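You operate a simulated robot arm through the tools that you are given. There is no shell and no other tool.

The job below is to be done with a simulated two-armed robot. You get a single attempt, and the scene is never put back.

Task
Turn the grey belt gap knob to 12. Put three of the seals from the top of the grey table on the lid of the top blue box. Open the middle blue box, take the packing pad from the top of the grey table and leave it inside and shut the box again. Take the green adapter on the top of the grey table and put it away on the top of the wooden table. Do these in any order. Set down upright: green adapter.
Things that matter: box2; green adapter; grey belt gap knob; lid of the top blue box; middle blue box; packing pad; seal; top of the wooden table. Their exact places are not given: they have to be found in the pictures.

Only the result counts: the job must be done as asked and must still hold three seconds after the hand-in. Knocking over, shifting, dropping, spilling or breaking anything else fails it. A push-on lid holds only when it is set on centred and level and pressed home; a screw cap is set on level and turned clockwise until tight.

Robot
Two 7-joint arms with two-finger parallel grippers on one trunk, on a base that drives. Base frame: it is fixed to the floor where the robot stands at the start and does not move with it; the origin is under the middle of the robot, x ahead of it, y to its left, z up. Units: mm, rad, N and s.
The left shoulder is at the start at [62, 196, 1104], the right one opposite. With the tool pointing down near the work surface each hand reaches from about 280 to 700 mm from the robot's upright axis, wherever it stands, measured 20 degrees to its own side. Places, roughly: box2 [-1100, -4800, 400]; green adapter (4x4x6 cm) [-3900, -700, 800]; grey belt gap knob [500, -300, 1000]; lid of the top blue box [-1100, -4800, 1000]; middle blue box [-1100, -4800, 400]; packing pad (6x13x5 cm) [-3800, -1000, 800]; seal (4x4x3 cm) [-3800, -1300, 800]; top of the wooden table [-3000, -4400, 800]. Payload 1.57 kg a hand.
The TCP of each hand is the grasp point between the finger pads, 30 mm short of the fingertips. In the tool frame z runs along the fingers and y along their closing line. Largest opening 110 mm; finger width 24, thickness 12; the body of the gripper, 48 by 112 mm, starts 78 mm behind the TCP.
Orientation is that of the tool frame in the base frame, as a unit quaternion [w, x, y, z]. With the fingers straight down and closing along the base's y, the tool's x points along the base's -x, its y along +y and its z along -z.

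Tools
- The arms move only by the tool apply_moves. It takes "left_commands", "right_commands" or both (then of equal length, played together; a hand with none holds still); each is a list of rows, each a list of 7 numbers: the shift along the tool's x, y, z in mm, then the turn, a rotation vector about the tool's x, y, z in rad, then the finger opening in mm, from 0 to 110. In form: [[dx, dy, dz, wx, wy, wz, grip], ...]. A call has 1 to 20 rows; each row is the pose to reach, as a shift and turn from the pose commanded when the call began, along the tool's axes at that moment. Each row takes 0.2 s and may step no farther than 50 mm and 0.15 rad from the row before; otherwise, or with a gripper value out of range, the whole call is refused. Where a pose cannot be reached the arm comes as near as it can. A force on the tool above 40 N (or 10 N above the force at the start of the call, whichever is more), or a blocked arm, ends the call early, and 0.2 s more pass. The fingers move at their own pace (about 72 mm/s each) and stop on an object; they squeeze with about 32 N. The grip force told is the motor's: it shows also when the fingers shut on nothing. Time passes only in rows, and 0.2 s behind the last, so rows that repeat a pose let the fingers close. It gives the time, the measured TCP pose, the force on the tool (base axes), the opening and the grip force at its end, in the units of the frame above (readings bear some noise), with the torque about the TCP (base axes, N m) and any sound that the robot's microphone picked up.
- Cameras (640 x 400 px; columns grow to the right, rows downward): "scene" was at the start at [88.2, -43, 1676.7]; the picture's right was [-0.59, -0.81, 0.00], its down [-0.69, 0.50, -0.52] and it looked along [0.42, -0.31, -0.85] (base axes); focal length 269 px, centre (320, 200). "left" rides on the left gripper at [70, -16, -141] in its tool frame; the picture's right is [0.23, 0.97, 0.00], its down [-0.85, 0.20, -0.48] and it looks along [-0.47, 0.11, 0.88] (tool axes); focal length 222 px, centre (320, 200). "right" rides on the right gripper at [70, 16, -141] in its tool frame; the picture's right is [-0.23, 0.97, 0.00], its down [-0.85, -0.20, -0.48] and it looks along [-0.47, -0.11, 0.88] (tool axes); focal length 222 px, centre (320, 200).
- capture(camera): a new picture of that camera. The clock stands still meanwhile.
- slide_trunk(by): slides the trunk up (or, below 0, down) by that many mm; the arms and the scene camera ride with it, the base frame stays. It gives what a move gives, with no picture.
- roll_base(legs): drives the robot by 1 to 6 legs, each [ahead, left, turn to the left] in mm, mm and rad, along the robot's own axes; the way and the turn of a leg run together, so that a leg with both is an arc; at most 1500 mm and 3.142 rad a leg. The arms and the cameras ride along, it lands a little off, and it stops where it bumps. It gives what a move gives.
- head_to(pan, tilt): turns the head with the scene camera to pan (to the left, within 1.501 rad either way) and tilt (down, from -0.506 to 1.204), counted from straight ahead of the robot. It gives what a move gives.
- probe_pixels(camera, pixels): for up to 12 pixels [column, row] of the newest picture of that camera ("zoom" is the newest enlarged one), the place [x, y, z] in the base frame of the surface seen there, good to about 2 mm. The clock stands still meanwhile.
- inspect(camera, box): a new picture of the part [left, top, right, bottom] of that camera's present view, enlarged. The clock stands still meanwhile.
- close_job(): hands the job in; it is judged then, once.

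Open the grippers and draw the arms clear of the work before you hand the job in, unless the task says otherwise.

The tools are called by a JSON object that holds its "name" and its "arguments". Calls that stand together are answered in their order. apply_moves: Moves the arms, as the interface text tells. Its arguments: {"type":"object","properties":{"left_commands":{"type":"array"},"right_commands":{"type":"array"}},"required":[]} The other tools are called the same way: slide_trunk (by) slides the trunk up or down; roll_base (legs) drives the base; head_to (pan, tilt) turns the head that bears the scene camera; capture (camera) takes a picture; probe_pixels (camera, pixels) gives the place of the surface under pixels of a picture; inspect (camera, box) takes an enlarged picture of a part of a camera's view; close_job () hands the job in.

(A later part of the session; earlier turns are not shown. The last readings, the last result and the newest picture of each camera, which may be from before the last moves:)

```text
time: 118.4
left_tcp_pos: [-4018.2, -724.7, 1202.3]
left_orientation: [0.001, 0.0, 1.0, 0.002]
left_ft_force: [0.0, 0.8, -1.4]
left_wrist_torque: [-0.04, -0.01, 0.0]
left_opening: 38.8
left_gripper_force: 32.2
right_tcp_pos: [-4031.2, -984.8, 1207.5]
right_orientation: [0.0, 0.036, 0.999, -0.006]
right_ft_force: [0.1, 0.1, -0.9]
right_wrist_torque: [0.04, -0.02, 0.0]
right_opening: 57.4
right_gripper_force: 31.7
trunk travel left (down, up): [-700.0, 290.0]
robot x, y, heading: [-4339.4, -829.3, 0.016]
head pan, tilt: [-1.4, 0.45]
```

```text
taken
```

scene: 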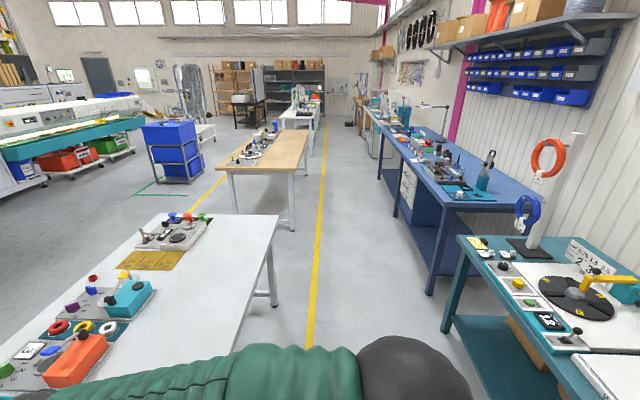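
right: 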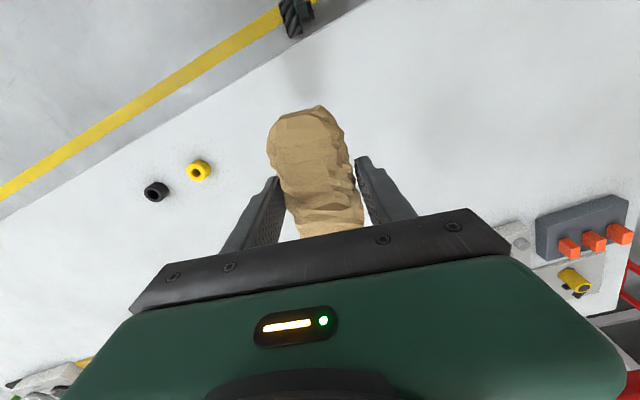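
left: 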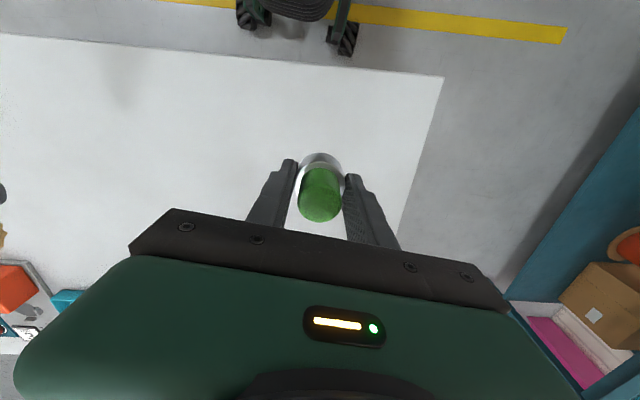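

The aisle toward -y lies between the tables and the blue bench. I probe the bench leg (430,290), teal bench leg (445,330), table legs (273,303), (292,228), and wooden table edges.

{"name": "probe_pixels", "arguments": {"camera": "scene", "pixels": [[430, 290], [446, 330], [273, 303], [292, 227], [297, 168], [308, 135], [265, 133], [225, 168], [312, 154], [322, 250], [380, 178], [278, 232]]}}

{"name": "inspect", "arguments": {"camera": "scene", "box": [190, 90, 350, 190]}}

```text
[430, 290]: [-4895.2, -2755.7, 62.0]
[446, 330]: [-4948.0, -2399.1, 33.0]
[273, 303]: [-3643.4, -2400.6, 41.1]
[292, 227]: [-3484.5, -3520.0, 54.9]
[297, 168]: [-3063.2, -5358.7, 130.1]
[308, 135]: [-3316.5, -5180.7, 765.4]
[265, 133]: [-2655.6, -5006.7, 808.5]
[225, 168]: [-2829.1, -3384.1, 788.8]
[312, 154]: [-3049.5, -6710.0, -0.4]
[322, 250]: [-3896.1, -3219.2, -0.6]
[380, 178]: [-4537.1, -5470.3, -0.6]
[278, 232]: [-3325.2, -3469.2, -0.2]
```

```text
4.00 times, centred on (270, 140) of scene
```

zoom: 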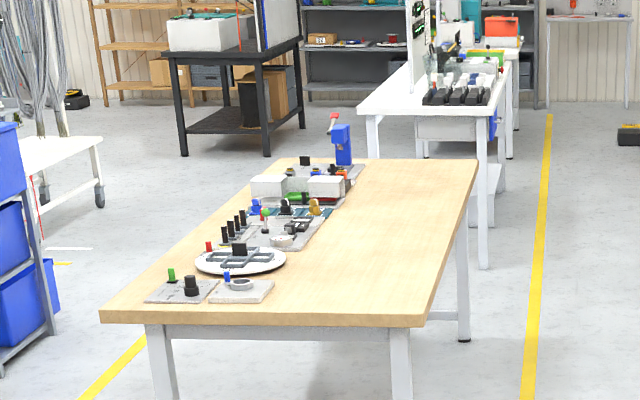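

The wooden table's back half is free (zoom (400,250)); its back edge is near x≈-3450. I strafe along the aisle toward (-3950,-4100), first two of three legs.

{"name": "roll_base", "arguments": {"legs": [[113, -1092, 0], [113, -1092, 0]]}}

{"name": "head_to", "arguments": {"pan": -0.9, "tilt": 0.6}}

{"name": "capture", "arguments": {"camera": "scene"}}

```text
time: 129.4
left_tcp_pos: [-3750.9, -2929.9, 1202.9]
left_orientation: [0.001, -0.006, 1.0, 0.001]
left_ft_force: [0.2, 0.5, -1.2]
left_wrist_torque: [-0.02, 0.0, 0.02]
left_opening: 38.3
left_gripper_force: 31.9
right_tcp_pos: [-3762.9, -3190.0, 1208.0]
right_orientation: [0.001, 0.03, 1.0, -0.008]
right_ft_force: [0.3, -0.4, -0.4]
right_wrist_torque: [0.04, -0.02, 0.01]
right_opening: 56.9
right_gripper_force: 32.1
trunk travel left (down, up): [-700.0, 290.0]
robot x, y, heading: [-4071.8, -3041.0, 0.026]
head pan, tilt: [-1.4, 0.45]
```

```text
time: 130.3
left_tcp_pos: [-3752.1, -2933.0, 1202.3]
left_orientation: [0.0, -0.006, 1.0, 0.002]
left_ft_force: [0.1, -0.2, -1.3]
left_wrist_torque: [0.02, 0.02, -0.01]
left_opening: 38.7
left_gripper_force: 31.7
right_tcp_pos: [-3763.6, -3192.8, 1207.0]
right_orientation: [0.001, 0.031, 1.0, -0.006]
right_ft_force: [0.4, 0.2, -0.6]
right_wrist_torque: [-0.01, -0.02, 0.04]
right_opening: 56.9
right_gripper_force: 32.5
trunk travel left (down, up): [-700.0, 290.0]
robot x, y, heading: [-4071.2, -3037.4, 0.02]
head pan, tilt: [-0.901, 0.6]
```

```text
taken
```

scene: 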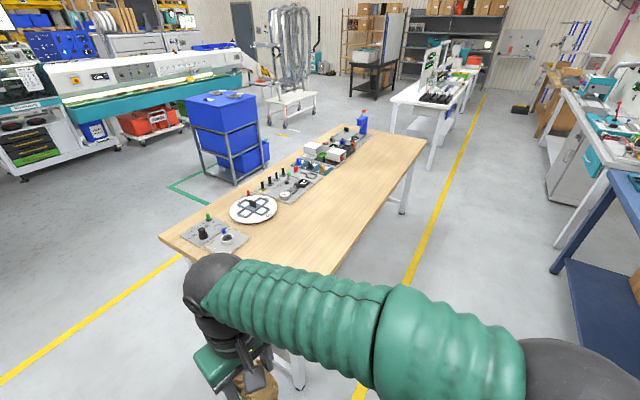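

I zoom on the blue box stack to learn how it opens, and probe the wooden table's edges.

{"name": "inspect", "arguments": {"camera": "scene", "box": [160, 80, 290, 195]}}

{"name": "probe_pixels", "arguments": {"camera": "scene", "pixels": [[340, 272], [427, 145], [402, 212], [385, 190], [350, 215], [320, 240], [560, 270], [440, 160], [300, 375], [205, 90], [240, 95], [262, 170]]}}

```text
3.48 times, centred on (225, 138) of scene
```

zoom: 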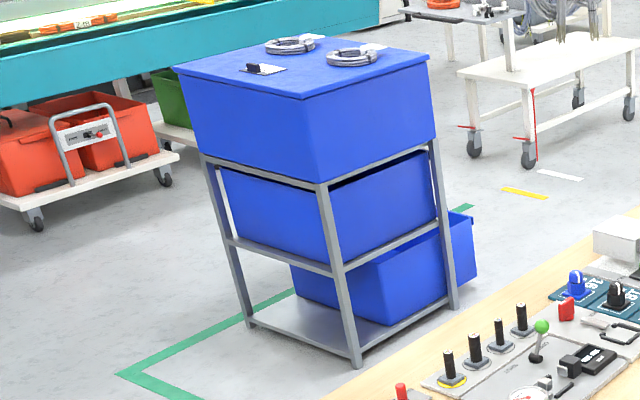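

```text
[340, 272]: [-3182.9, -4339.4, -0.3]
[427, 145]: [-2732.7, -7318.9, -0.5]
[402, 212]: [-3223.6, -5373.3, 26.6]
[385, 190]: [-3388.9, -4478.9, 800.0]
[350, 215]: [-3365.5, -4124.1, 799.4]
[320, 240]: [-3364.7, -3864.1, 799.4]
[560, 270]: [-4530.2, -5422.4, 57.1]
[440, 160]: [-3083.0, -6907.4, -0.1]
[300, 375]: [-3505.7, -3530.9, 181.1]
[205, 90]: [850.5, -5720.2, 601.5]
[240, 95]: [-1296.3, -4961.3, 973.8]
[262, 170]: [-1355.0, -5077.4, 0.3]
```

The middle and bottom boxes slide in a frame like drawers; the bottom one sticks out toward -y. First the adapter: I drive to (-3900,-3975), so that the left hand reaches the free spot near (-3370,-3800) on the wooden table.

{"name": "roll_base", "arguments": {"legs": [[152, -941, -0.02]]}}

{"name": "head_to", "arguments": {"pan": 0.0, "tilt": 0.9}}

{"name": "capture", "arguments": {"camera": "scene"}}

```text
time: 135.3
left_tcp_pos: [-3579.8, -3885.4, 1204.1]
left_orientation: [0.001, -0.004, 1.0, 0.001]
left_ft_force: [-0.5, -0.4, -0.9]
left_wrist_torque: [-0.02, -0.01, 0.0]
left_opening: 38.4
left_gripper_force: 32.5
right_tcp_pos: [-3589.9, -4146.5, 1207.7]
right_orientation: [0.0, 0.033, 0.999, -0.007]
right_ft_force: [0.2, 0.2, -0.7]
right_wrist_torque: [0.01, 0.0, 0.0]
right_opening: 56.8
right_gripper_force: 31.8
trunk travel left (down, up): [-700.0, 290.0]
robot x, y, heading: [-3901.1, -3998.2, 0.018]
head pan, tilt: [-0.901, 0.6]
```

```text
time: 136.5
left_tcp_pos: [-3578.0, -3888.1, 1203.1]
left_orientation: [-0.001, -0.004, 1.0, 0.002]
left_ft_force: [0.4, -1.8, -0.3]
left_wrist_torque: [0.0, -0.02, 0.02]
left_opening: 38.7
left_gripper_force: 31.7
right_tcp_pos: [-3589.6, -4148.6, 1207.8]
right_orientation: [0.0, 0.032, 0.999, -0.006]
right_ft_force: [-0.2, -0.4, -0.2]
right_wrist_torque: [0.02, 0.01, 0.02]
right_opening: 56.9
right_gripper_force: 32.4
trunk travel left (down, up): [-700.0, 290.0]
robot x, y, heading: [-3901.5, -3997.5, 0.023]
head pan, tilt: [0.0, 0.901]
```

```text
taken
```

scene: 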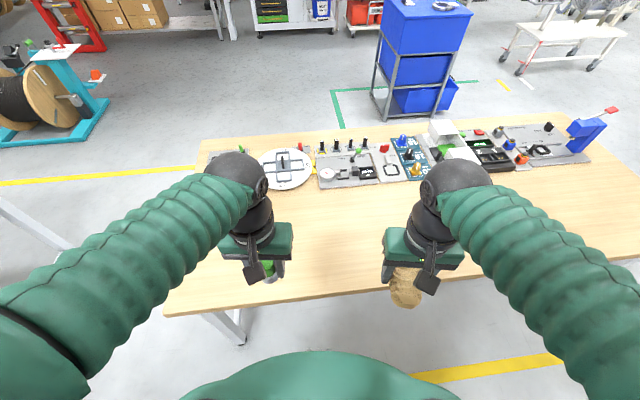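

The table area ahead of the hands is free. I probe the tabletop around (310,230) to confirm the set-down spot.

{"name": "probe_pixels", "arguments": {"camera": "scene", "pixels": [[310, 230], [310, 260], [330, 285], [330, 210], [250, 195], [240, 308]]}}

```text
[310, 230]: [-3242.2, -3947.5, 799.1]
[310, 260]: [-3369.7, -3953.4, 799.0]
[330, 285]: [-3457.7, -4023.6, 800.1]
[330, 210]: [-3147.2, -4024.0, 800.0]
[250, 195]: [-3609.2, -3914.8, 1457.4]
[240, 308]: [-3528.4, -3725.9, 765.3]
```

Tabletop is at z≈799.5, same height as the grey table. I move the left hand forward 208 mm and down to about 8 mm above the set-down height.

{"name": "apply_moves", "arguments": {"left_commands": [[-25, 0, 30, 0, 0, 0, 30], [-50, 0, 60, 0, 0, 0, 30], [-75, 0, 95, 0, 0, 0, 30], [-100, 0, 130, 0, 0, 0, 30], [-125, 0, 165, 0, 0, 0, 30], [-150, 0, 200, 0, 0, 0, 30], [-170, 0, 240, 0, 0, 0, 30], [-190, 0, 280, 0, 0, 0, 30], [-205, 0, 315, 0, 0, 0, 30], [-208, 0, 340, 0, 0, 0, 30], [-208, 0, 358, 0, 0, 0, 30], [-208, 0, 358, 0, 0, 0, 30]]}}

{"name": "capture", "arguments": {"camera": "left"}}

```text
time: 139.1
left_tcp_pos: [-3370.7, -3886.7, 845.1]
left_orientation: [0.001, -0.004, 1.0, 0.001]
left_ft_force: [-1.2, 0.1, -0.2]
left_wrist_torque: [0.02, -0.01, -0.02]
left_opening: 38.8
left_gripper_force: 31.7
right_tcp_pos: [-3590.4, -4148.5, 1207.0]
right_orientation: [0.001, 0.033, 0.999, -0.006]
right_ft_force: [-0.1, 0.2, -0.5]
right_wrist_torque: [0.0, 0.0, -0.02]
right_opening: 57.3
right_gripper_force: 32.3
trunk travel left (down, up): [-700.0, 290.0]
robot x, y, heading: [-3901.6, -3998.3, 0.021]
head pan, tilt: [0.0, 0.901]
```

```text
taken
```

left: 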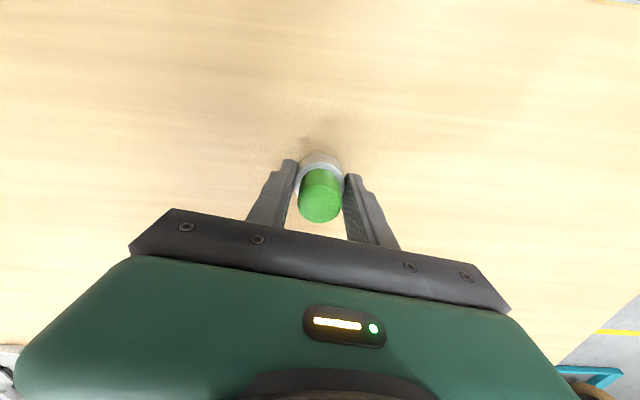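

I lower slowly in 1–2 mm rows to feel the contact.

{"name": "apply_moves", "arguments": {"left_commands": [[0, 0, 3, 0, 0, 0, 30], [0, 0, 5, 0, 0, 0, 30], [0, 0, 7, 0, 0, 0, 30], [0, 0, 8, 0, 0, 0, 30], [0, 0, 8, 0, 0, 0, 30]]}}

```text
time: 140.3
left_tcp_pos: [-3369.3, -3885.2, 839.3]
left_orientation: [0.001, -0.004, 1.0, 0.002]
left_ft_force: [0.0, -0.3, -0.5]
left_wrist_torque: [0.01, 0.01, 0.0]
left_opening: 38.4
left_gripper_force: 31.7
right_tcp_pos: [-3588.8, -4148.7, 1208.1]
right_orientation: [0.001, 0.032, 0.999, -0.006]
right_ft_force: [-0.1, 0.5, -0.1]
right_wrist_torque: [0.0, 0.02, -0.02]
right_opening: 56.9
right_gripper_force: 32.3
trunk travel left (down, up): [-700.0, 290.0]
robot x, y, heading: [-3901.3, -3996.5, 0.02]
head pan, tilt: [0.0, 0.901]
```

No contact yet; I continue down 4 mm in 1 mm rows.

{"name": "apply_moves", "arguments": {"left_commands": [[0, 0, 1, 0, 0, 0, 30], [0, 0, 2, 0, 0, 0, 30], [0, 0, 2, 0, 0, 0, 30]]}}

{"name": "inspect", "arguments": {"camera": "left", "box": [260, 110, 380, 230]}}

```text
time: 141.1
left_tcp_pos: [-3370.5, -3886.1, 836.6]
left_orientation: [0.0, -0.005, 1.0, 0.002]
left_ft_force: [-0.7, 0.5, -0.8]
left_wrist_torque: [-0.01, 0.02, 0.03]
left_opening: 38.4
left_gripper_force: 32.2
right_tcp_pos: [-3588.8, -4147.5, 1207.8]
right_orientation: [0.0, 0.033, 0.999, -0.006]
right_ft_force: [-0.1, -1.1, -0.3]
right_wrist_torque: [0.05, -0.03, -0.02]
right_opening: 57.0
right_gripper_force: 32.0
trunk travel left (down, up): [-700.0, 290.0]
robot x, y, heading: [-3898.3, -4000.8, 0.019]
head pan, tilt: [0.0, 0.901]
```

```text
3.33 times, centred on (320, 170) of left
```

zoom: 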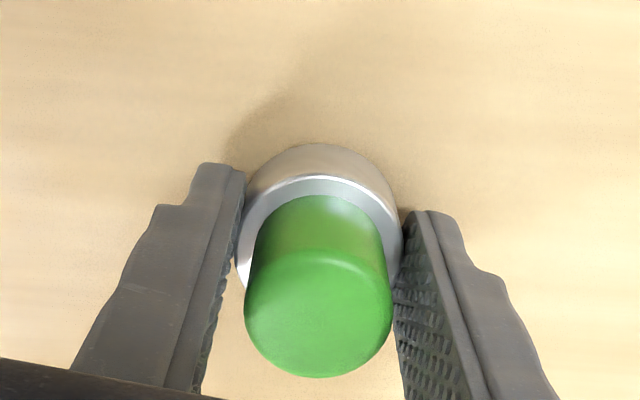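

Still no clear contact; two more mm in small rows.

{"name": "apply_moves", "arguments": {"left_commands": [[0, 0, 0.7, 0, 0, 0, 30], [0, 0, 1.4, 0, 0, 0, 30], [0, 0, 1.4, 0, 0, 0, 30]]}}

```text
time: 141.9
left_tcp_pos: [-3369.3, -3886.7, 835.7]
left_orientation: [0.002, -0.005, 1.0, 0.002]
left_ft_force: [4.5, -1.1, 11.8]
left_wrist_torque: [-0.14, 0.02, 0.03]
left_opening: 38.8
left_gripper_force: 32.6
right_tcp_pos: [-3590.4, -4149.6, 1208.1]
right_orientation: [0.001, 0.032, 0.999, -0.006]
right_ft_force: [0.5, -0.7, 0.6]
right_wrist_torque: [0.0, 0.02, -0.02]
right_opening: 57.1
right_gripper_force: 32.2
trunk travel left (down, up): [-700.0, 290.0]
robot x, y, heading: [-3901.9, -3994.8, 0.019]
head pan, tilt: [0.0, 0.901]
```

Contact (11.8 N upward). I open the fingers gently and then lift the left hand straight up.

{"name": "apply_moves", "arguments": {"left_commands": [[0, 0, -0.5, 0, 0, 0, 45], [0, 0, -0.5, 0, 0, 0, 55], [0, 0, -0.5, 0, 0, 0, 70], [0, 0, -0.5, 0, 0, 0, 80], [0, 0, -20, 0, 0, 0, 80], [0, 0, -50, 0, 0, 0, 80], [0, 0, -90, 0, 0, 0, 80], [0, 0, -130, 0, 0, 0, 80]]}}

{"name": "capture", "arguments": {"camera": "left"}}

```text
time: 143.7
left_tcp_pos: [-3370.6, -3885.8, 965.2]
left_orientation: [0.001, -0.006, 1.0, 0.002]
left_ft_force: [-0.4, 0.2, 0.8]
left_wrist_torque: [0.04, -0.01, 0.01]
left_opening: 80.1
left_gripper_force: 0.1
right_tcp_pos: [-3590.9, -4148.5, 1208.2]
right_orientation: [0.0, 0.032, 0.999, -0.006]
right_ft_force: [-0.9, 0.7, -0.5]
right_wrist_torque: [0.0, 0.04, 0.01]
right_opening: 56.8
right_gripper_force: 32.0
trunk travel left (down, up): [-700.0, 290.0]
robot x, y, heading: [-3901.6, -3994.9, 0.017]
head pan, tilt: [0.0, 0.901]
```

```text
taken
```

left: 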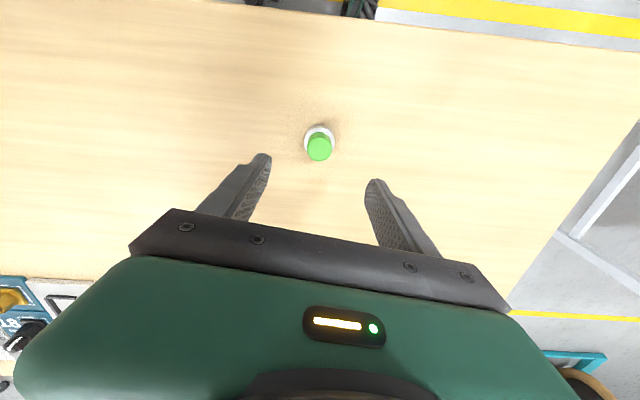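

The adapter stands upright on the wooden table. I tuck the left hand and look right to see the gap at the far end of this table.

{"name": "apply_moves", "arguments": {"left_commands": [[0, 0, -40, 0, 0, 0, 80], [30, 0, -80, 0, 0, 0, 80], [65, 0, -115, 0, 0, 0, 80], [100, 0, -150, 0, 0, 0, 80], [135, 0, -185, 0, 0, 0, 80], [170, 0, -215, 0, 0, 0, 80], [208, 0, -238, 0, 0, 0, 80], [208, 0, -238, 0, 0, 0, 80]]}}

{"name": "head_to", "arguments": {"pan": -0.9, "tilt": 0.5}}

{"name": "capture", "arguments": {"camera": "scene"}}

```text
time: 145.5
left_tcp_pos: [-3578.7, -3887.3, 1201.5]
left_orientation: [0.0, -0.005, 1.0, 0.001]
left_ft_force: [-0.7, 0.3, 0.1]
left_wrist_torque: [0.0, 0.0, 0.01]
left_opening: 80.2
left_gripper_force: 0.1
right_tcp_pos: [-3589.4, -4148.6, 1208.4]
right_orientation: [0.0, 0.033, 0.999, -0.007]
right_ft_force: [0.3, 0.2, -0.9]
right_wrist_torque: [-0.02, -0.01, 0.04]
right_opening: 57.2
right_gripper_force: 31.9
trunk travel left (down, up): [-700.0, 290.0]
robot x, y, heading: [-3899.5, -3992.8, 0.021]
head pan, tilt: [0.0, 0.901]
```

```text
time: 146.7
left_tcp_pos: [-3579.1, -3887.5, 1202.2]
left_orientation: [0.0, -0.004, 1.0, 0.002]
left_ft_force: [1.1, 0.5, 0.6]
left_wrist_torque: [0.0, 0.01, 0.0]
left_opening: 79.7
left_gripper_force: 0.0
right_tcp_pos: [-3589.8, -4148.6, 1206.7]
right_orientation: [0.001, 0.033, 0.999, -0.006]
right_ft_force: [0.6, -0.8, -0.7]
right_wrist_torque: [0.04, -0.01, 0.0]
right_opening: 57.1
right_gripper_force: 32.2
trunk travel left (down, up): [-700.0, 290.0]
robot x, y, heading: [-3904.3, -3999.7, 0.018]
head pan, tilt: [-0.901, 0.499]
```

```text
taken
```

scene: 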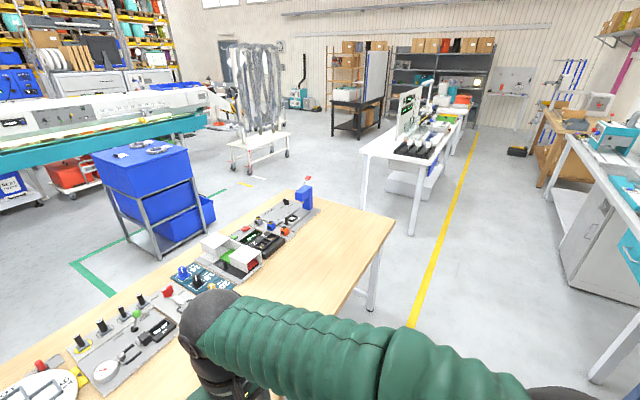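

I probe the far end gap, the white table's legs, the box stack posts and the coil cart.

{"name": "probe_pixels", "arguments": {"camera": "scene", "pixels": [[372, 306], [412, 234], [363, 208], [395, 215], [158, 254], [203, 229], [116, 218], [214, 208], [234, 170], [250, 176], [287, 154], [260, 225]]}}

{"name": "inspect", "arguments": {"camera": "scene", "box": [80, 120, 240, 270]}}

```text
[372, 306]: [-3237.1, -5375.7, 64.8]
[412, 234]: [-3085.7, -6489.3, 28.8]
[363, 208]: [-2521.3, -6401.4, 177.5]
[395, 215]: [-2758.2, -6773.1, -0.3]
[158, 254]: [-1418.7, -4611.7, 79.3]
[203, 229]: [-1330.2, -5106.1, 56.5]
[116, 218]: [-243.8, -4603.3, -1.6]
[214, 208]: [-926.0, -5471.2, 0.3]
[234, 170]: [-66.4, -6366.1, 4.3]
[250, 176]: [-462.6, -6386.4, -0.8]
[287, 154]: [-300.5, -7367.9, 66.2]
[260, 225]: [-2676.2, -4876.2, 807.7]
```

```text
2.67 times, centred on (160, 195) of scene
```

zoom: 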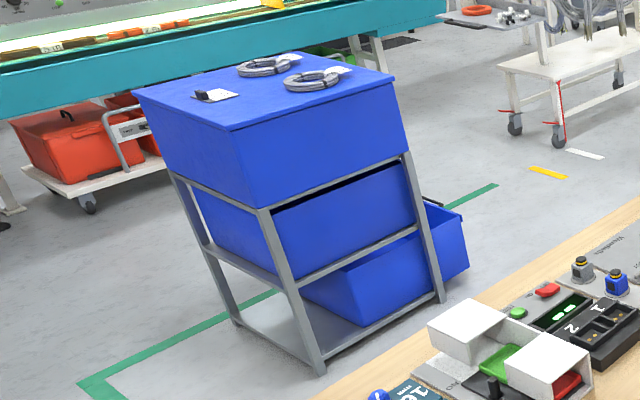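

The gap at the far end (y from about -5450 to -6400) is wide enough. I strafe right along the aisle to about (-3700,-6020).

{"name": "roll_base", "arguments": {"legs": [[80, -1002, 0], [80, -1025, 0]]}}

{"name": "head_to", "arguments": {"pan": 0.0, "tilt": 0.5}}

{"name": "capture", "arguments": {"camera": "scene"}}

```text
time: 156.8
left_tcp_pos: [-3358.6, -5898.5, 1201.3]
left_orientation: [0.0, -0.009, 1.0, 0.001]
left_ft_force: [0.0, -0.2, 0.4]
left_wrist_torque: [-0.05, 0.02, -0.01]
left_opening: 80.3
left_gripper_force: 0.1
right_tcp_pos: [-3368.1, -6160.0, 1208.8]
right_orientation: [0.0, 0.028, 1.0, -0.008]
right_ft_force: [0.6, 0.5, -0.3]
right_wrist_torque: [-0.05, 0.02, -0.06]
right_opening: 56.7
right_gripper_force: 31.7
trunk travel left (down, up): [-700.0, 290.0]
robot x, y, heading: [-3679.8, -6016.3, 0.026]
head pan, tilt: [-0.901, 0.499]
```

```text
time: 158.1
left_tcp_pos: [-3358.8, -5902.1, 1201.2]
left_orientation: [0.0, -0.01, 1.0, 0.002]
left_ft_force: [-0.3, -0.2, 0.6]
left_wrist_torque: [0.0, 0.01, 0.01]
left_opening: 80.0
left_gripper_force: 0.1
right_tcp_pos: [-3368.3, -6163.0, 1207.8]
right_orientation: [0.001, 0.028, 1.0, -0.006]
right_ft_force: [-0.4, -0.2, -0.1]
right_wrist_torque: [0.02, 0.0, -0.01]
right_opening: 56.9
right_gripper_force: 32.5
trunk travel left (down, up): [-700.0, 290.0]
robot x, y, heading: [-3680.8, -6016.0, 0.031]
head pan, tilt: [0.0, 0.499]
```

```text
taken
```

scene: 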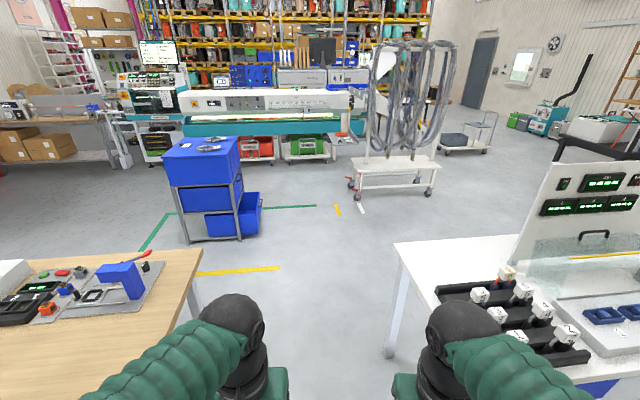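

The gap ahead lies between the wooden table (205,252) and the white table (393,245). I probe its edges and the box stack from here.

{"name": "probe_pixels", "arguments": {"camera": "scene", "pixels": [[393, 246], [430, 310], [388, 355], [204, 250], [190, 305], [187, 242], [240, 237], [262, 200], [235, 235], [352, 200], [430, 195], [300, 260]]}}

{"name": "inspect", "arguments": {"camera": "scene", "box": [150, 120, 280, 250]}}

```text
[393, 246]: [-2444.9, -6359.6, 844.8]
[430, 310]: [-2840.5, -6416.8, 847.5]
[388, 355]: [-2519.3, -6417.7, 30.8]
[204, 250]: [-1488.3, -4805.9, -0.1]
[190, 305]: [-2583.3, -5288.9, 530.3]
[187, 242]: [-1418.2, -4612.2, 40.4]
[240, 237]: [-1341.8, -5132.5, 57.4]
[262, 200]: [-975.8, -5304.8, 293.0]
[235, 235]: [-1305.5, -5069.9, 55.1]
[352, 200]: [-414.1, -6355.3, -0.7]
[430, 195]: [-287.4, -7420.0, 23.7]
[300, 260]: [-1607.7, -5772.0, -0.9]
```

```text
3.08 times, centred on (215, 185) of scene
```

zoom: 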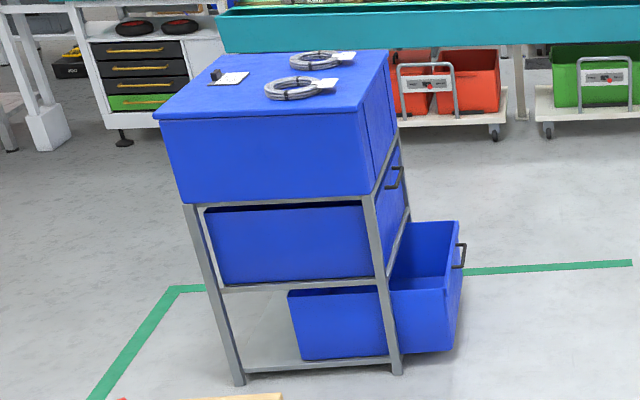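

The stack's front faces about -y (direction (0.145,-0.989)), with black handles on the front faces. I drive through the gap to about (-863,-5800), keeping clear of the protruding bottom box.

{"name": "roll_base", "arguments": {"legs": [[894, 92, 0], [894, 72, 0]]}}

{"name": "head_to", "arguments": {"pan": 0.5, "tilt": 0.6}}

{"name": "capture", "arguments": {"camera": "scene"}}

```text
time: 167.2
left_tcp_pos: [-1557.3, -5668.8, 1201.6]
left_orientation: [0.001, -0.016, 1.0, 0.002]
left_ft_force: [-0.8, 1.3, 0.8]
left_wrist_torque: [-0.02, -0.04, -0.01]
left_opening: 80.1
left_gripper_force: 0.0
right_tcp_pos: [-1560.3, -5930.8, 1207.6]
right_orientation: [0.001, 0.021, 1.0, -0.006]
right_ft_force: [0.2, -0.2, -1.1]
right_wrist_torque: [0.02, 0.01, 0.02]
right_opening: 57.0
right_gripper_force: 31.8
trunk travel left (down, up): [-700.0, 290.0]
robot x, y, heading: [-1875.5, -5783.0, 0.043]
head pan, tilt: [0.0, 0.499]
```

```text
time: 168.1
left_tcp_pos: [-1554.8, -5668.6, 1201.2]
left_orientation: [-0.001, -0.016, 1.0, 0.002]
left_ft_force: [0.8, 0.4, -1.1]
left_wrist_torque: [0.01, -0.02, -0.01]
left_opening: 80.0
left_gripper_force: 0.0
right_tcp_pos: [-1559.6, -5930.6, 1207.8]
right_orientation: [0.0, 0.021, 1.0, -0.007]
right_ft_force: [0.3, 0.1, 0.1]
right_wrist_torque: [0.0, 0.01, 0.0]
right_opening: 56.8
right_gripper_force: 31.8
trunk travel left (down, up): [-700.0, 290.0]
robot x, y, heading: [-1875.4, -5783.0, 0.041]
head pan, tilt: [0.499, 0.6]
```

```text
taken
```

scene: 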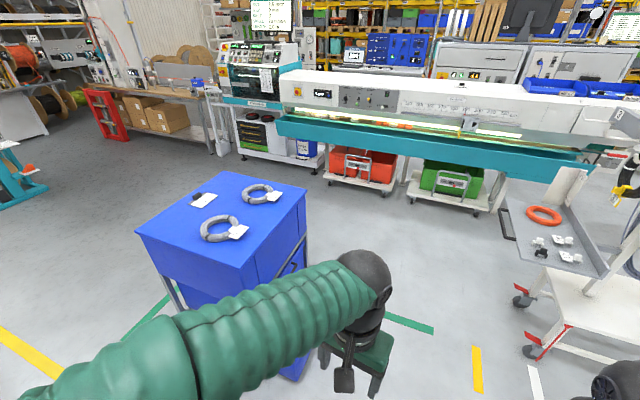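

I probe the lid corners and the coil cart.

{"name": "probe_pixels", "arguments": {"camera": "scene", "pixels": [[140, 234], [228, 174], [304, 191], [240, 265], [200, 199], [220, 229], [259, 193], [505, 225], [603, 275], [530, 352], [519, 300], [300, 240]]}}

{"name": "inspect", "arguments": {"camera": "scene", "box": [120, 160, 320, 300]}}

```text
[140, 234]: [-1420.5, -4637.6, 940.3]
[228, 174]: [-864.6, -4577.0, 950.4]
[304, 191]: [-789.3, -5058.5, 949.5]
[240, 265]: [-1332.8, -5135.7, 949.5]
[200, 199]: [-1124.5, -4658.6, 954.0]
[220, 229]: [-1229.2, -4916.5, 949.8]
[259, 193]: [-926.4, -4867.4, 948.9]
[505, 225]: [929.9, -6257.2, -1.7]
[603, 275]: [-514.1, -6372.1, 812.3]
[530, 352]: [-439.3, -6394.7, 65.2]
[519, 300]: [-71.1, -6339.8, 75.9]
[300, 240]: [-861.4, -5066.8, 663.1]
```

```text
2.86 times, centred on (220, 230) of scene
```

zoom: 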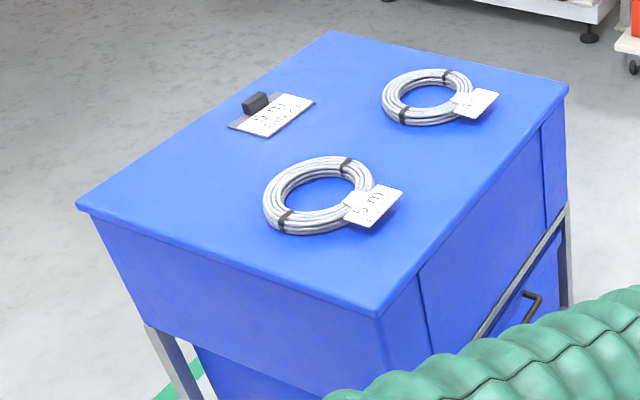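

The lid is about 550×490 mm at z≈949.5, with two coils and a clip note on it. I drive on to x≈-770 and turn left to face the box front.

{"name": "roll_base", "arguments": {"legs": [[1104, -65, 0], [0, 0, 1.67]]}}

{"name": "head_to", "arguments": {"pan": 0.1, "tilt": 0.75}}

{"name": "capture", "arguments": {"camera": "scene"}}

```text
time: 177.9
left_tcp_pos: [-906.7, -5507.2, 1200.6]
left_orientation: [0.001, 0.75, -0.662, -0.002]
left_ft_force: [1.0, -0.6, -0.2]
left_wrist_torque: [-0.04, 0.04, -0.03]
left_opening: 79.8
left_gripper_force: 0.0
right_tcp_pos: [-646.1, -5488.7, 1208.2]
right_orientation: [-0.005, 0.724, -0.689, 0.003]
right_ft_force: [-0.3, 0.3, -0.1]
right_wrist_torque: [0.01, -0.01, 0.01]
right_opening: 57.2
right_gripper_force: 31.6
trunk travel left (down, up): [-700.0, 290.0]
robot x, y, heading: [-759.5, -5812.5, 1.705]
head pan, tilt: [0.499, 0.6]
```

```text
time: 178.8
left_tcp_pos: [-906.6, -5508.1, 1201.4]
left_orientation: [0.001, 0.75, -0.662, -0.001]
left_ft_force: [-0.4, -0.6, -0.5]
left_wrist_torque: [0.0, 0.02, 0.02]
left_opening: 80.4
left_gripper_force: 0.1
right_tcp_pos: [-644.5, -5490.1, 1208.5]
right_orientation: [-0.005, 0.724, -0.69, 0.004]
right_ft_force: [1.7, 0.4, -0.5]
right_wrist_torque: [-0.01, -0.02, 0.01]
right_opening: 56.9
right_gripper_force: 32.3
trunk travel left (down, up): [-700.0, 290.0]
robot x, y, heading: [-759.2, -5813.2, 1.701]
head pan, tilt: [0.099, 0.75]
```

```text
taken
```

scene: 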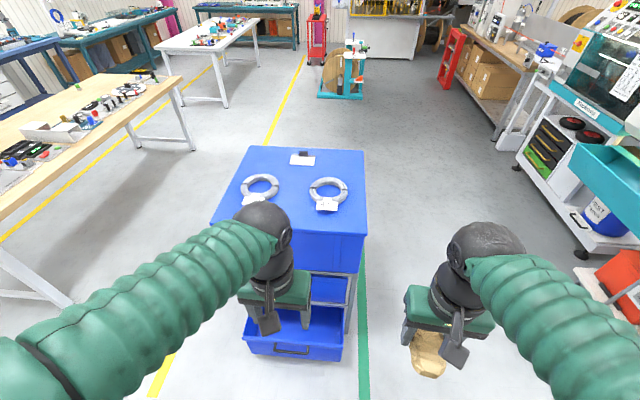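

The front of the stack is now in view; the left gripper partly hides the middle box's handle. I zoom in.

{"name": "inspect", "arguments": {"camera": "scene", "box": [210, 200, 390, 380]}}

{"name": "capture", "arguments": {"camera": "left"}}

```text
2.22 times, centred on (300, 290) of scene
```

zoom: 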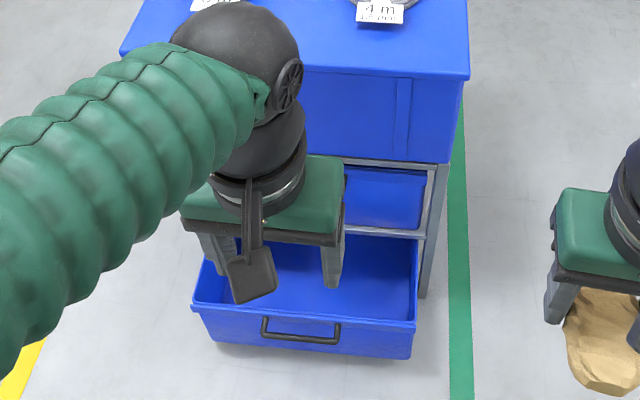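

```text
taken
```

left: 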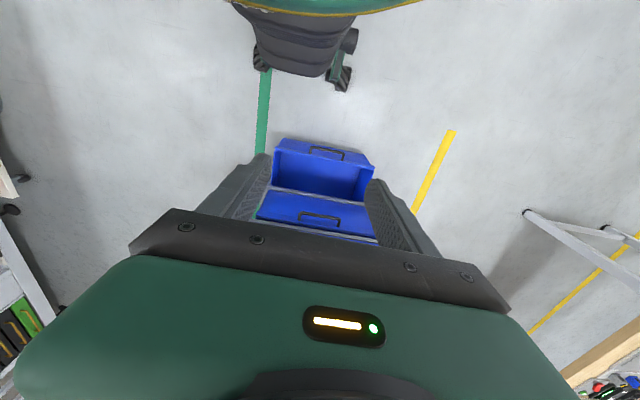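

The left camera sees the bottom handle at (327,152) and the middle handle at (318,215). I zoom and probe there.

{"name": "inspect", "arguments": {"camera": "left", "box": [250, 130, 390, 245]}}

{"name": "probe_pixels", "arguments": {"camera": "left", "pixels": [[318, 215], [303, 215], [338, 219], [327, 152], [310, 149], [343, 157], [290, 215], [350, 222], [320, 225], [300, 145], [350, 160], [320, 195]]}}

```text
3.48 times, centred on (320, 188) of left
```

zoom: 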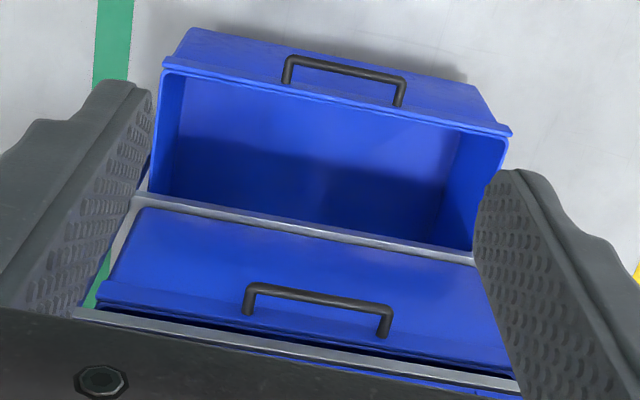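

```text
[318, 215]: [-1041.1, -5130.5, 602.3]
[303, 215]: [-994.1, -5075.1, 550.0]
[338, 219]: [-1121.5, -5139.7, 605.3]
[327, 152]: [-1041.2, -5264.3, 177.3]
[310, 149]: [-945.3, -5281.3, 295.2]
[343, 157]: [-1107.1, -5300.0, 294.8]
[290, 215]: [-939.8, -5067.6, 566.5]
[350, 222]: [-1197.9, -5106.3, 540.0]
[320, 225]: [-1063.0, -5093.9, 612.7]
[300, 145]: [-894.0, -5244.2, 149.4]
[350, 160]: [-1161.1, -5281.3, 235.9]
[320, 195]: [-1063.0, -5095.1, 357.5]
```

The middle handle bar is around (-1050,-5133,603), box face at y≈-5094. I slide the trunk down 350 mm so the left hand can reach it horizontally.

{"name": "slide_trunk", "arguments": {"by": -350}}

{"name": "capture", "arguments": {"camera": "scene"}}

{"name": "capture", "arguments": {"camera": "left"}}

```text
time: 182.2
left_tcp_pos: [-906.7, -5507.4, 851.6]
left_orientation: [0.001, 0.749, -0.662, -0.001]
left_ft_force: [-0.4, 0.1, 0.7]
left_wrist_torque: [-0.03, 0.01, 0.03]
left_opening: 79.7
left_gripper_force: 0.1
right_tcp_pos: [-644.1, -5487.6, 858.2]
right_orientation: [-0.005, 0.724, -0.69, 0.004]
right_ft_force: [-0.2, 0.5, -0.7]
right_wrist_torque: [-0.02, -0.01, 0.01]
right_opening: 57.0
right_gripper_force: 32.5
trunk travel left (down, up): [-350.0, 640.0]
robot x, y, heading: [-761.4, -5815.3, 1.707]
head pan, tilt: [0.099, 0.75]
```

```text
taken
```

scene: 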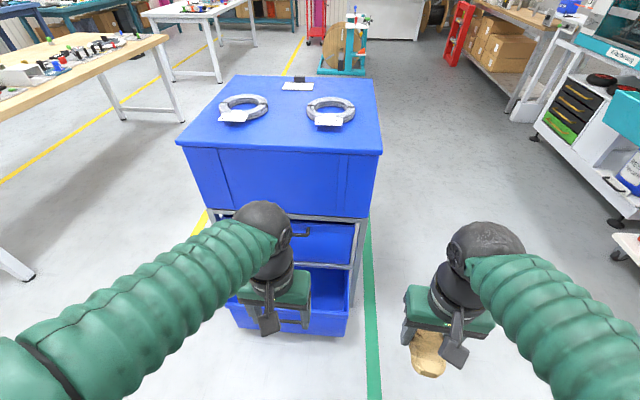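

```text
taken
```

left: 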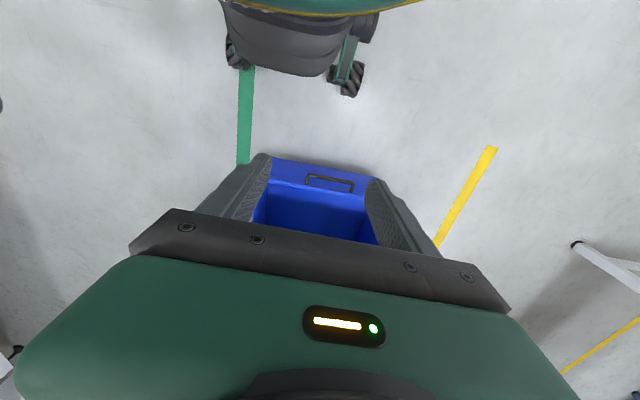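

The handle is about 713 mm ahead and 196 mm left of the robot axis. I back the base up 80 mm so the arm has travel for pulling, then swing the left hand to point forward.

{"name": "roll_base", "arguments": {"legs": [[-80, 0, 0.01]]}}

{"name": "apply_moves", "arguments": {"left_commands": [[-11, 0, 0, -0.08, -0.08, 0.08, 80], [-22, 0, 0, -0.16, -0.16, 0.16, 80], [-33, 0, 0, -0.24, -0.24, 0.24, 80], [-44, 0, 0, -0.32, -0.32, 0.32, 80], [-55, 0, 0, -0.4, -0.4, 0.4, 80], [-66, 0, 0, -0.48, -0.48, 0.48, 80], [-77, 0, 0, -0.56, -0.56, 0.56, 80], [-88, 0, 0, -0.64, -0.64, 0.64, 80], [-99, 0, 0, -0.72, -0.72, 0.72, 80], [-110, 0, 0, -0.8, -0.8, 0.8, 80], [-121, 0, 0, -0.88, -0.88, 0.88, 80], [-132, 0, 0, -0.96, -0.96, 0.96, 80], [-143, 0, 0, -1.04, -1.04, 1.04, 80], [-154, 0, 0, -1.12, -1.12, 1.12, 80], [-165, 0, 0, -1.2092, -1.2092, 1.2092, 80]]}}

{"name": "capture", "arguments": {"camera": "left"}}

{"name": "capture", "arguments": {"camera": "scene"}}

```text
time: 183.2
left_tcp_pos: [-899.6, -5588.1, 852.3]
left_orientation: [0.002, 0.753, -0.658, -0.002]
left_ft_force: [-0.4, 0.0, 1.3]
left_wrist_torque: [0.03, 0.03, 0.01]
left_opening: 80.0
left_gripper_force: 0.0
right_tcp_pos: [-637.5, -5566.7, 858.4]
right_orientation: [-0.005, 0.728, -0.686, 0.004]
right_ft_force: [0.3, -1.0, 0.0]
right_wrist_torque: [0.0, 0.0, -0.01]
right_opening: 56.9
right_gripper_force: 31.9
trunk travel left (down, up): [-350.0, 640.0]
robot x, y, heading: [-749.6, -5898.0, 1.71]
head pan, tilt: [0.099, 0.75]
```

```text
refused: row 15 steps farther than a row can; nothing moved
```

```text
taken
```

left: 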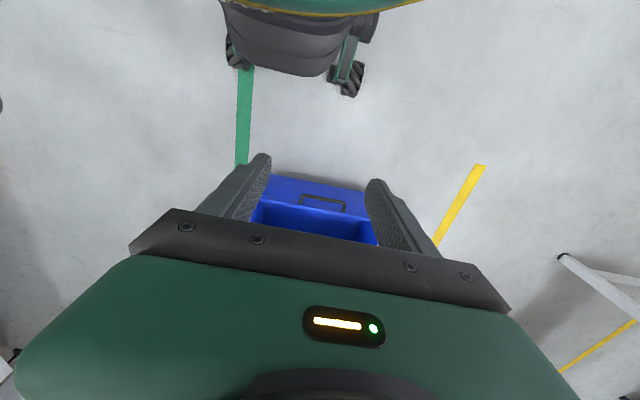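

```text
taken
```

scene: 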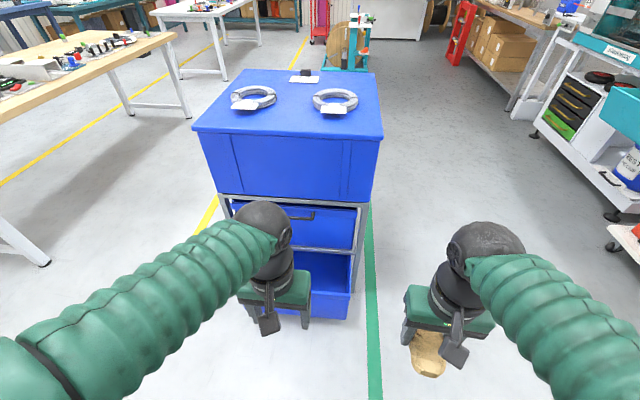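

The last row was a bit too large; I redo it with even steps, moving the hand 250 mm forward while it swings to point ahead.

{"name": "apply_moves", "arguments": {"left_commands": [[-16.7, 0, 5, -0.0806, -0.0806, 0.0806, 80], [-33.3, 0, 10, -0.1612, -0.1612, 0.1612, 80], [-50, 0, 15, -0.2418, -0.2418, 0.2418, 80], [-66.7, 0, 20, -0.3225, -0.3225, 0.3225, 80], [-83.3, 0, 25, -0.4031, -0.4031, 0.4031, 80], [-100, 0, 30, -0.4837, -0.4837, 0.4837, 80], [-116.7, 0, 35, -0.5643, -0.5643, 0.5643, 80], [-133.3, 0, 40, -0.6449, -0.6449, 0.6449, 80], [-150, 0, 45, -0.7255, -0.7255, 0.7255, 80], [-166.7, 0, 50, -0.8061, -0.8061, 0.8061, 80], [-183.3, 0, 55, -0.8867, -0.8867, 0.8867, 80], [-200, 0, 60, -0.9674, -0.9674, 0.9674, 80], [-216.7, 0, 65, -1.048, -1.048, 1.048, 80], [-233.3, 0, 70, -1.1286, -1.1286, 1.1286, 80], [-250, 0, 75, -1.2092, -1.2092, 1.2092, 80]]}}

{"name": "capture", "arguments": {"camera": "left"}}

{"name": "capture", "arguments": {"camera": "scene"}}

```text
time: 186.4
left_tcp_pos: [-933.5, -5340.1, 776.8]
left_orientation: [-0.048, -0.045, 0.705, 0.706]
left_ft_force: [0.4, -0.6, -0.2]
left_wrist_torque: [0.01, 0.02, 0.0]
left_opening: 79.9
left_gripper_force: 0.1
right_tcp_pos: [-638.5, -5566.3, 857.6]
right_orientation: [-0.004, 0.728, -0.685, 0.004]
right_ft_force: [0.2, -0.1, 0.1]
right_wrist_torque: [-0.01, 0.0, -0.01]
right_opening: 56.9
right_gripper_force: 31.5
trunk travel left (down, up): [-350.0, 640.0]
robot x, y, heading: [-753.2, -5894.8, 1.716]
head pan, tilt: [0.099, 0.75]
```

```text
taken
```

left: 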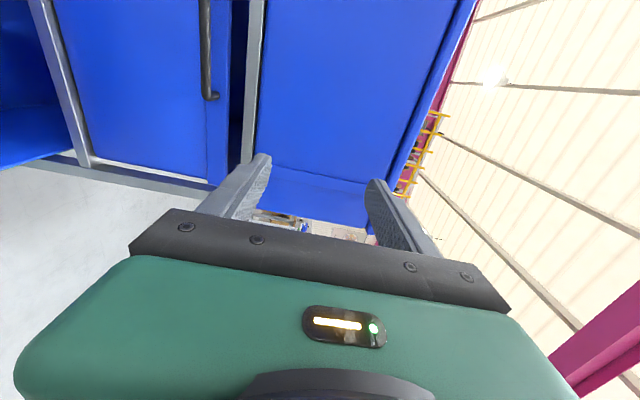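

```text
taken
```

scene: 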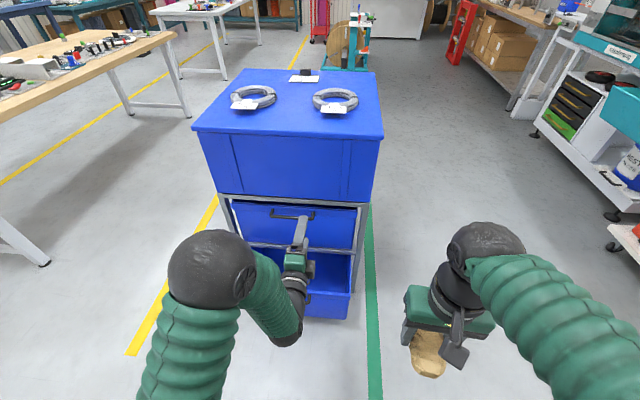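

The hand points forward now. The scene view shows the middle handle at (292,214); I zoom and probe its bar.

{"name": "inspect", "arguments": {"camera": "scene", "box": [220, 180, 370, 270]}}

```text
4.27 times, centred on (295, 225) of scene
```

zoom: 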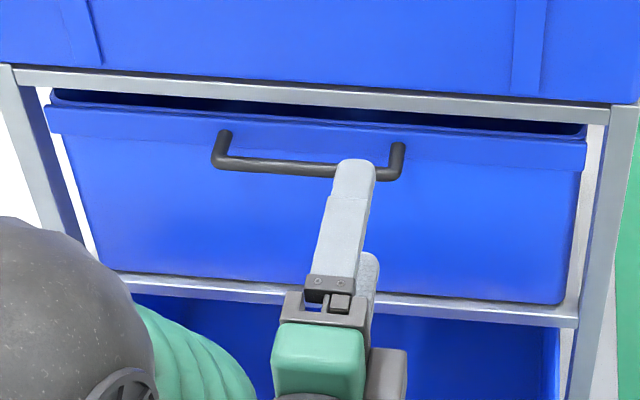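

{"name": "probe_pixels", "arguments": {"camera": "zoom", "pixels": [[216, 163], [225, 137], [270, 165], [310, 169], [385, 174], [397, 150], [270, 158], [270, 171], [270, 200], [300, 115], [100, 90], [560, 130]]}}

```text
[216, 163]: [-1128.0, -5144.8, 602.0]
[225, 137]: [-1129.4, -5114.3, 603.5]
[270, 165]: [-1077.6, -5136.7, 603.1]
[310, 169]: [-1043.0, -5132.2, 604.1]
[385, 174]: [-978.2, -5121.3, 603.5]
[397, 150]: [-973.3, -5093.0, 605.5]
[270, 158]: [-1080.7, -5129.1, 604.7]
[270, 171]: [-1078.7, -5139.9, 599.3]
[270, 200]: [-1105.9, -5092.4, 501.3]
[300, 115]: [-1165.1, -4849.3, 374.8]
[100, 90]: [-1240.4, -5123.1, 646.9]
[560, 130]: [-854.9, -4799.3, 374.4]
```

The bar's centre is about (-1052,-5131,599), radius 6. I move the left hand to 100 mm in front of it with the fingers 48 mm open.

{"name": "apply_moves", "arguments": {"left_commands": [[15, -30, 10, 0, 0.002, 0, 70], [30, -60, 25, 0, 0.005, 0, 60], [45, -90, 45, 0, 0.007, 0, 48], [60, -120, 65, 0, 0.01, 0, 48], [75, -150, 85, 0, 0.012, 0, 48], [88.6, -178, 107, 0, 0.014, 0, 48], [88.6, -178, 107, 0, 0.014, 0, 48]]}}

{"name": "capture", "arguments": {"camera": "left"}}

{"name": "inspect", "arguments": {"camera": "scene", "box": [220, 180, 370, 270]}}

```text
time: 188.1
left_tcp_pos: [-1035.3, -5244.8, 599.4]
left_orientation: [-0.054, -0.051, 0.704, 0.706]
left_ft_force: [0.8, -0.9, -0.3]
left_wrist_torque: [0.0, -0.03, 0.02]
left_opening: 48.0
left_gripper_force: 0.1
right_tcp_pos: [-637.3, -5566.8, 858.3]
right_orientation: [-0.006, 0.727, -0.686, 0.004]
right_ft_force: [0.3, -0.4, -0.6]
right_wrist_torque: [-0.03, 0.0, 0.0]
right_opening: 57.0
right_gripper_force: 31.7
trunk travel left (down, up): [-350.0, 640.0]
robot x, y, heading: [-750.1, -5896.4, 1.712]
head pan, tilt: [0.099, 0.75]
```

```text
taken
```

left: 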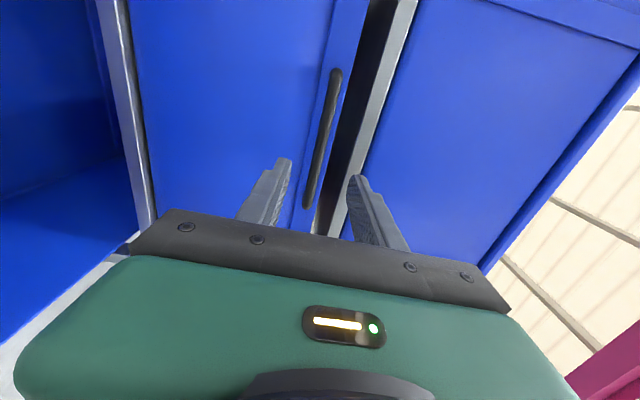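

```text
4.27 times, centred on (295, 225) of scene
```

zoom: 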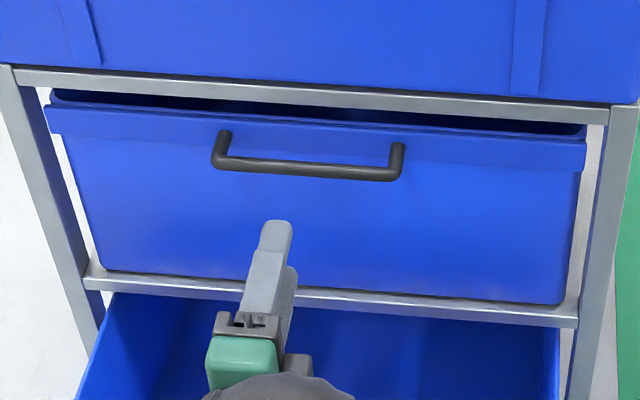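

The bar lies between the finger tips in the hand view. I advance 100 mm to the bar.

{"name": "apply_moves", "arguments": {"left_commands": [[0, 0, 30, 0, 0, 0, 48], [0, 0, 60, 0, 0, 0, 48], [0, 0, 80, 0, 0, 0, 48], [0, 0, 92, 0, 0, 0, 48], [0, 0, 100, 0, 0, 0, 48], [0, 0, 100, 0, 0, 0, 48]]}}

{"name": "capture", "arguments": {"camera": "left"}}

{"name": "inspect", "arguments": {"camera": "scene", "box": [220, 180, 370, 270]}}

```text
time: 189.4
left_tcp_pos: [-1049.2, -5147.6, 599.9]
left_orientation: [-0.055, -0.051, 0.705, 0.705]
left_ft_force: [0.2, -0.6, 0.9]
left_wrist_torque: [0.02, 0.02, -0.01]
left_opening: 48.2
left_gripper_force: 0.0
right_tcp_pos: [-636.8, -5566.6, 857.5]
right_orientation: [-0.005, 0.728, -0.685, 0.004]
right_ft_force: [0.2, 0.8, -0.2]
right_wrist_torque: [0.03, 0.0, 0.03]
right_opening: 57.0
right_gripper_force: 32.2
trunk travel left (down, up): [-350.0, 640.0]
robot x, y, heading: [-749.8, -5893.3, 1.715]
head pan, tilt: [0.099, 0.75]
```

```text
taken
```

left: 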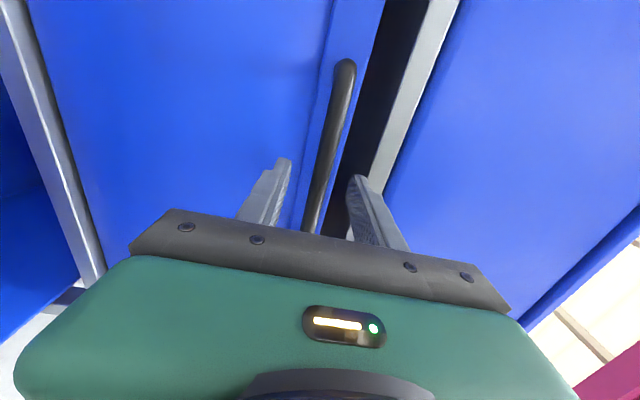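

```text
4.27 times, centred on (295, 225) of scene
```

zoom: 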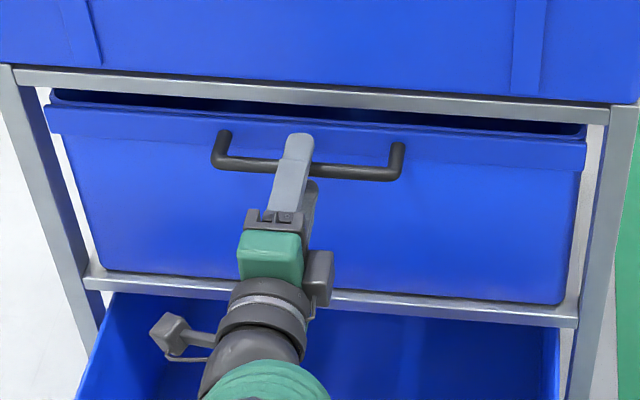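

The upper finger is over the bar and the lower one below. I close the fingers on the bar.

{"name": "apply_moves", "arguments": {"left_commands": [[0, 0, 0, 0, 0, 0, 36], [0, 0, 0, 0, 0, 0, 24], [0, 0, 0, 0, 0, 0, 14], [0, 0, 0, 0, 0, 0, 8], [0, 0, 0, 0, 0, 0, 5], [0, 0, 0, 0, 0, 0, 5]]}}

```text
time: 190.8
left_tcp_pos: [-1047.9, -5145.9, 598.8]
left_orientation: [-0.053, -0.052, 0.705, 0.705]
left_ft_force: [0.0, -0.7, -1.7]
left_wrist_torque: [0.04, -0.3, 0.07]
left_opening: 13.8
left_gripper_force: 30.3
right_tcp_pos: [-638.2, -5565.3, 856.9]
right_orientation: [-0.005, 0.728, -0.686, 0.003]
right_ft_force: [0.5, 0.1, -0.2]
right_wrist_torque: [0.04, -0.02, 0.02]
right_opening: 57.1
right_gripper_force: 32.5
trunk travel left (down, up): [-350.0, 640.0]
robot x, y, heading: [-750.0, -5890.4, 1.711]
head pan, tilt: [0.099, 0.75]
```

The bar is held (13.8 mm). I pull back slowly 60 mm and check the force.

{"name": "apply_moves", "arguments": {"left_commands": [[0, 0, -8, 0, 0, 0, 5], [0, 0, -18, 0, 0, 0, 5], [0, 0, -28, 0, 0, 0, 5], [0, 0, -40, 0, 0, 0, 5], [0, 0, -50, 0, 0, 0, 5], [0, 0, -60, 0, 0, 0, 5]]}}

{"name": "inspect", "arguments": {"camera": "scene", "box": [220, 180, 370, 270]}}

```text
time: 192.2
left_tcp_pos: [-1039.4, -5206.3, 599.4]
left_orientation: [-0.053, -0.051, 0.705, 0.706]
left_ft_force: [4.6, -0.2, -2.9]
left_wrist_torque: [-0.06, -0.27, -0.99]
left_opening: 13.8
left_gripper_force: 30.6
right_tcp_pos: [-638.0, -5565.9, 857.2]
right_orientation: [-0.004, 0.728, -0.686, 0.004]
right_ft_force: [-0.4, -0.3, 0.0]
right_wrist_torque: [0.0, -0.01, 0.04]
right_opening: 57.0
right_gripper_force: 31.7
trunk travel left (down, up): [-350.0, 640.0]
robot x, y, heading: [-746.0, -5893.6, 1.713]
head pan, tilt: [0.099, 0.75]
```

```text
4.27 times, centred on (295, 225) of scene
```

zoom: 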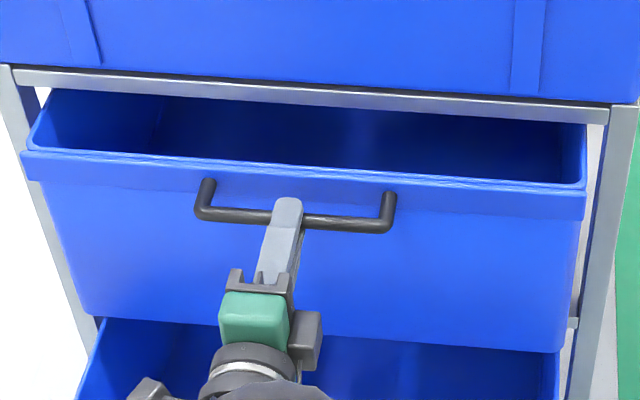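

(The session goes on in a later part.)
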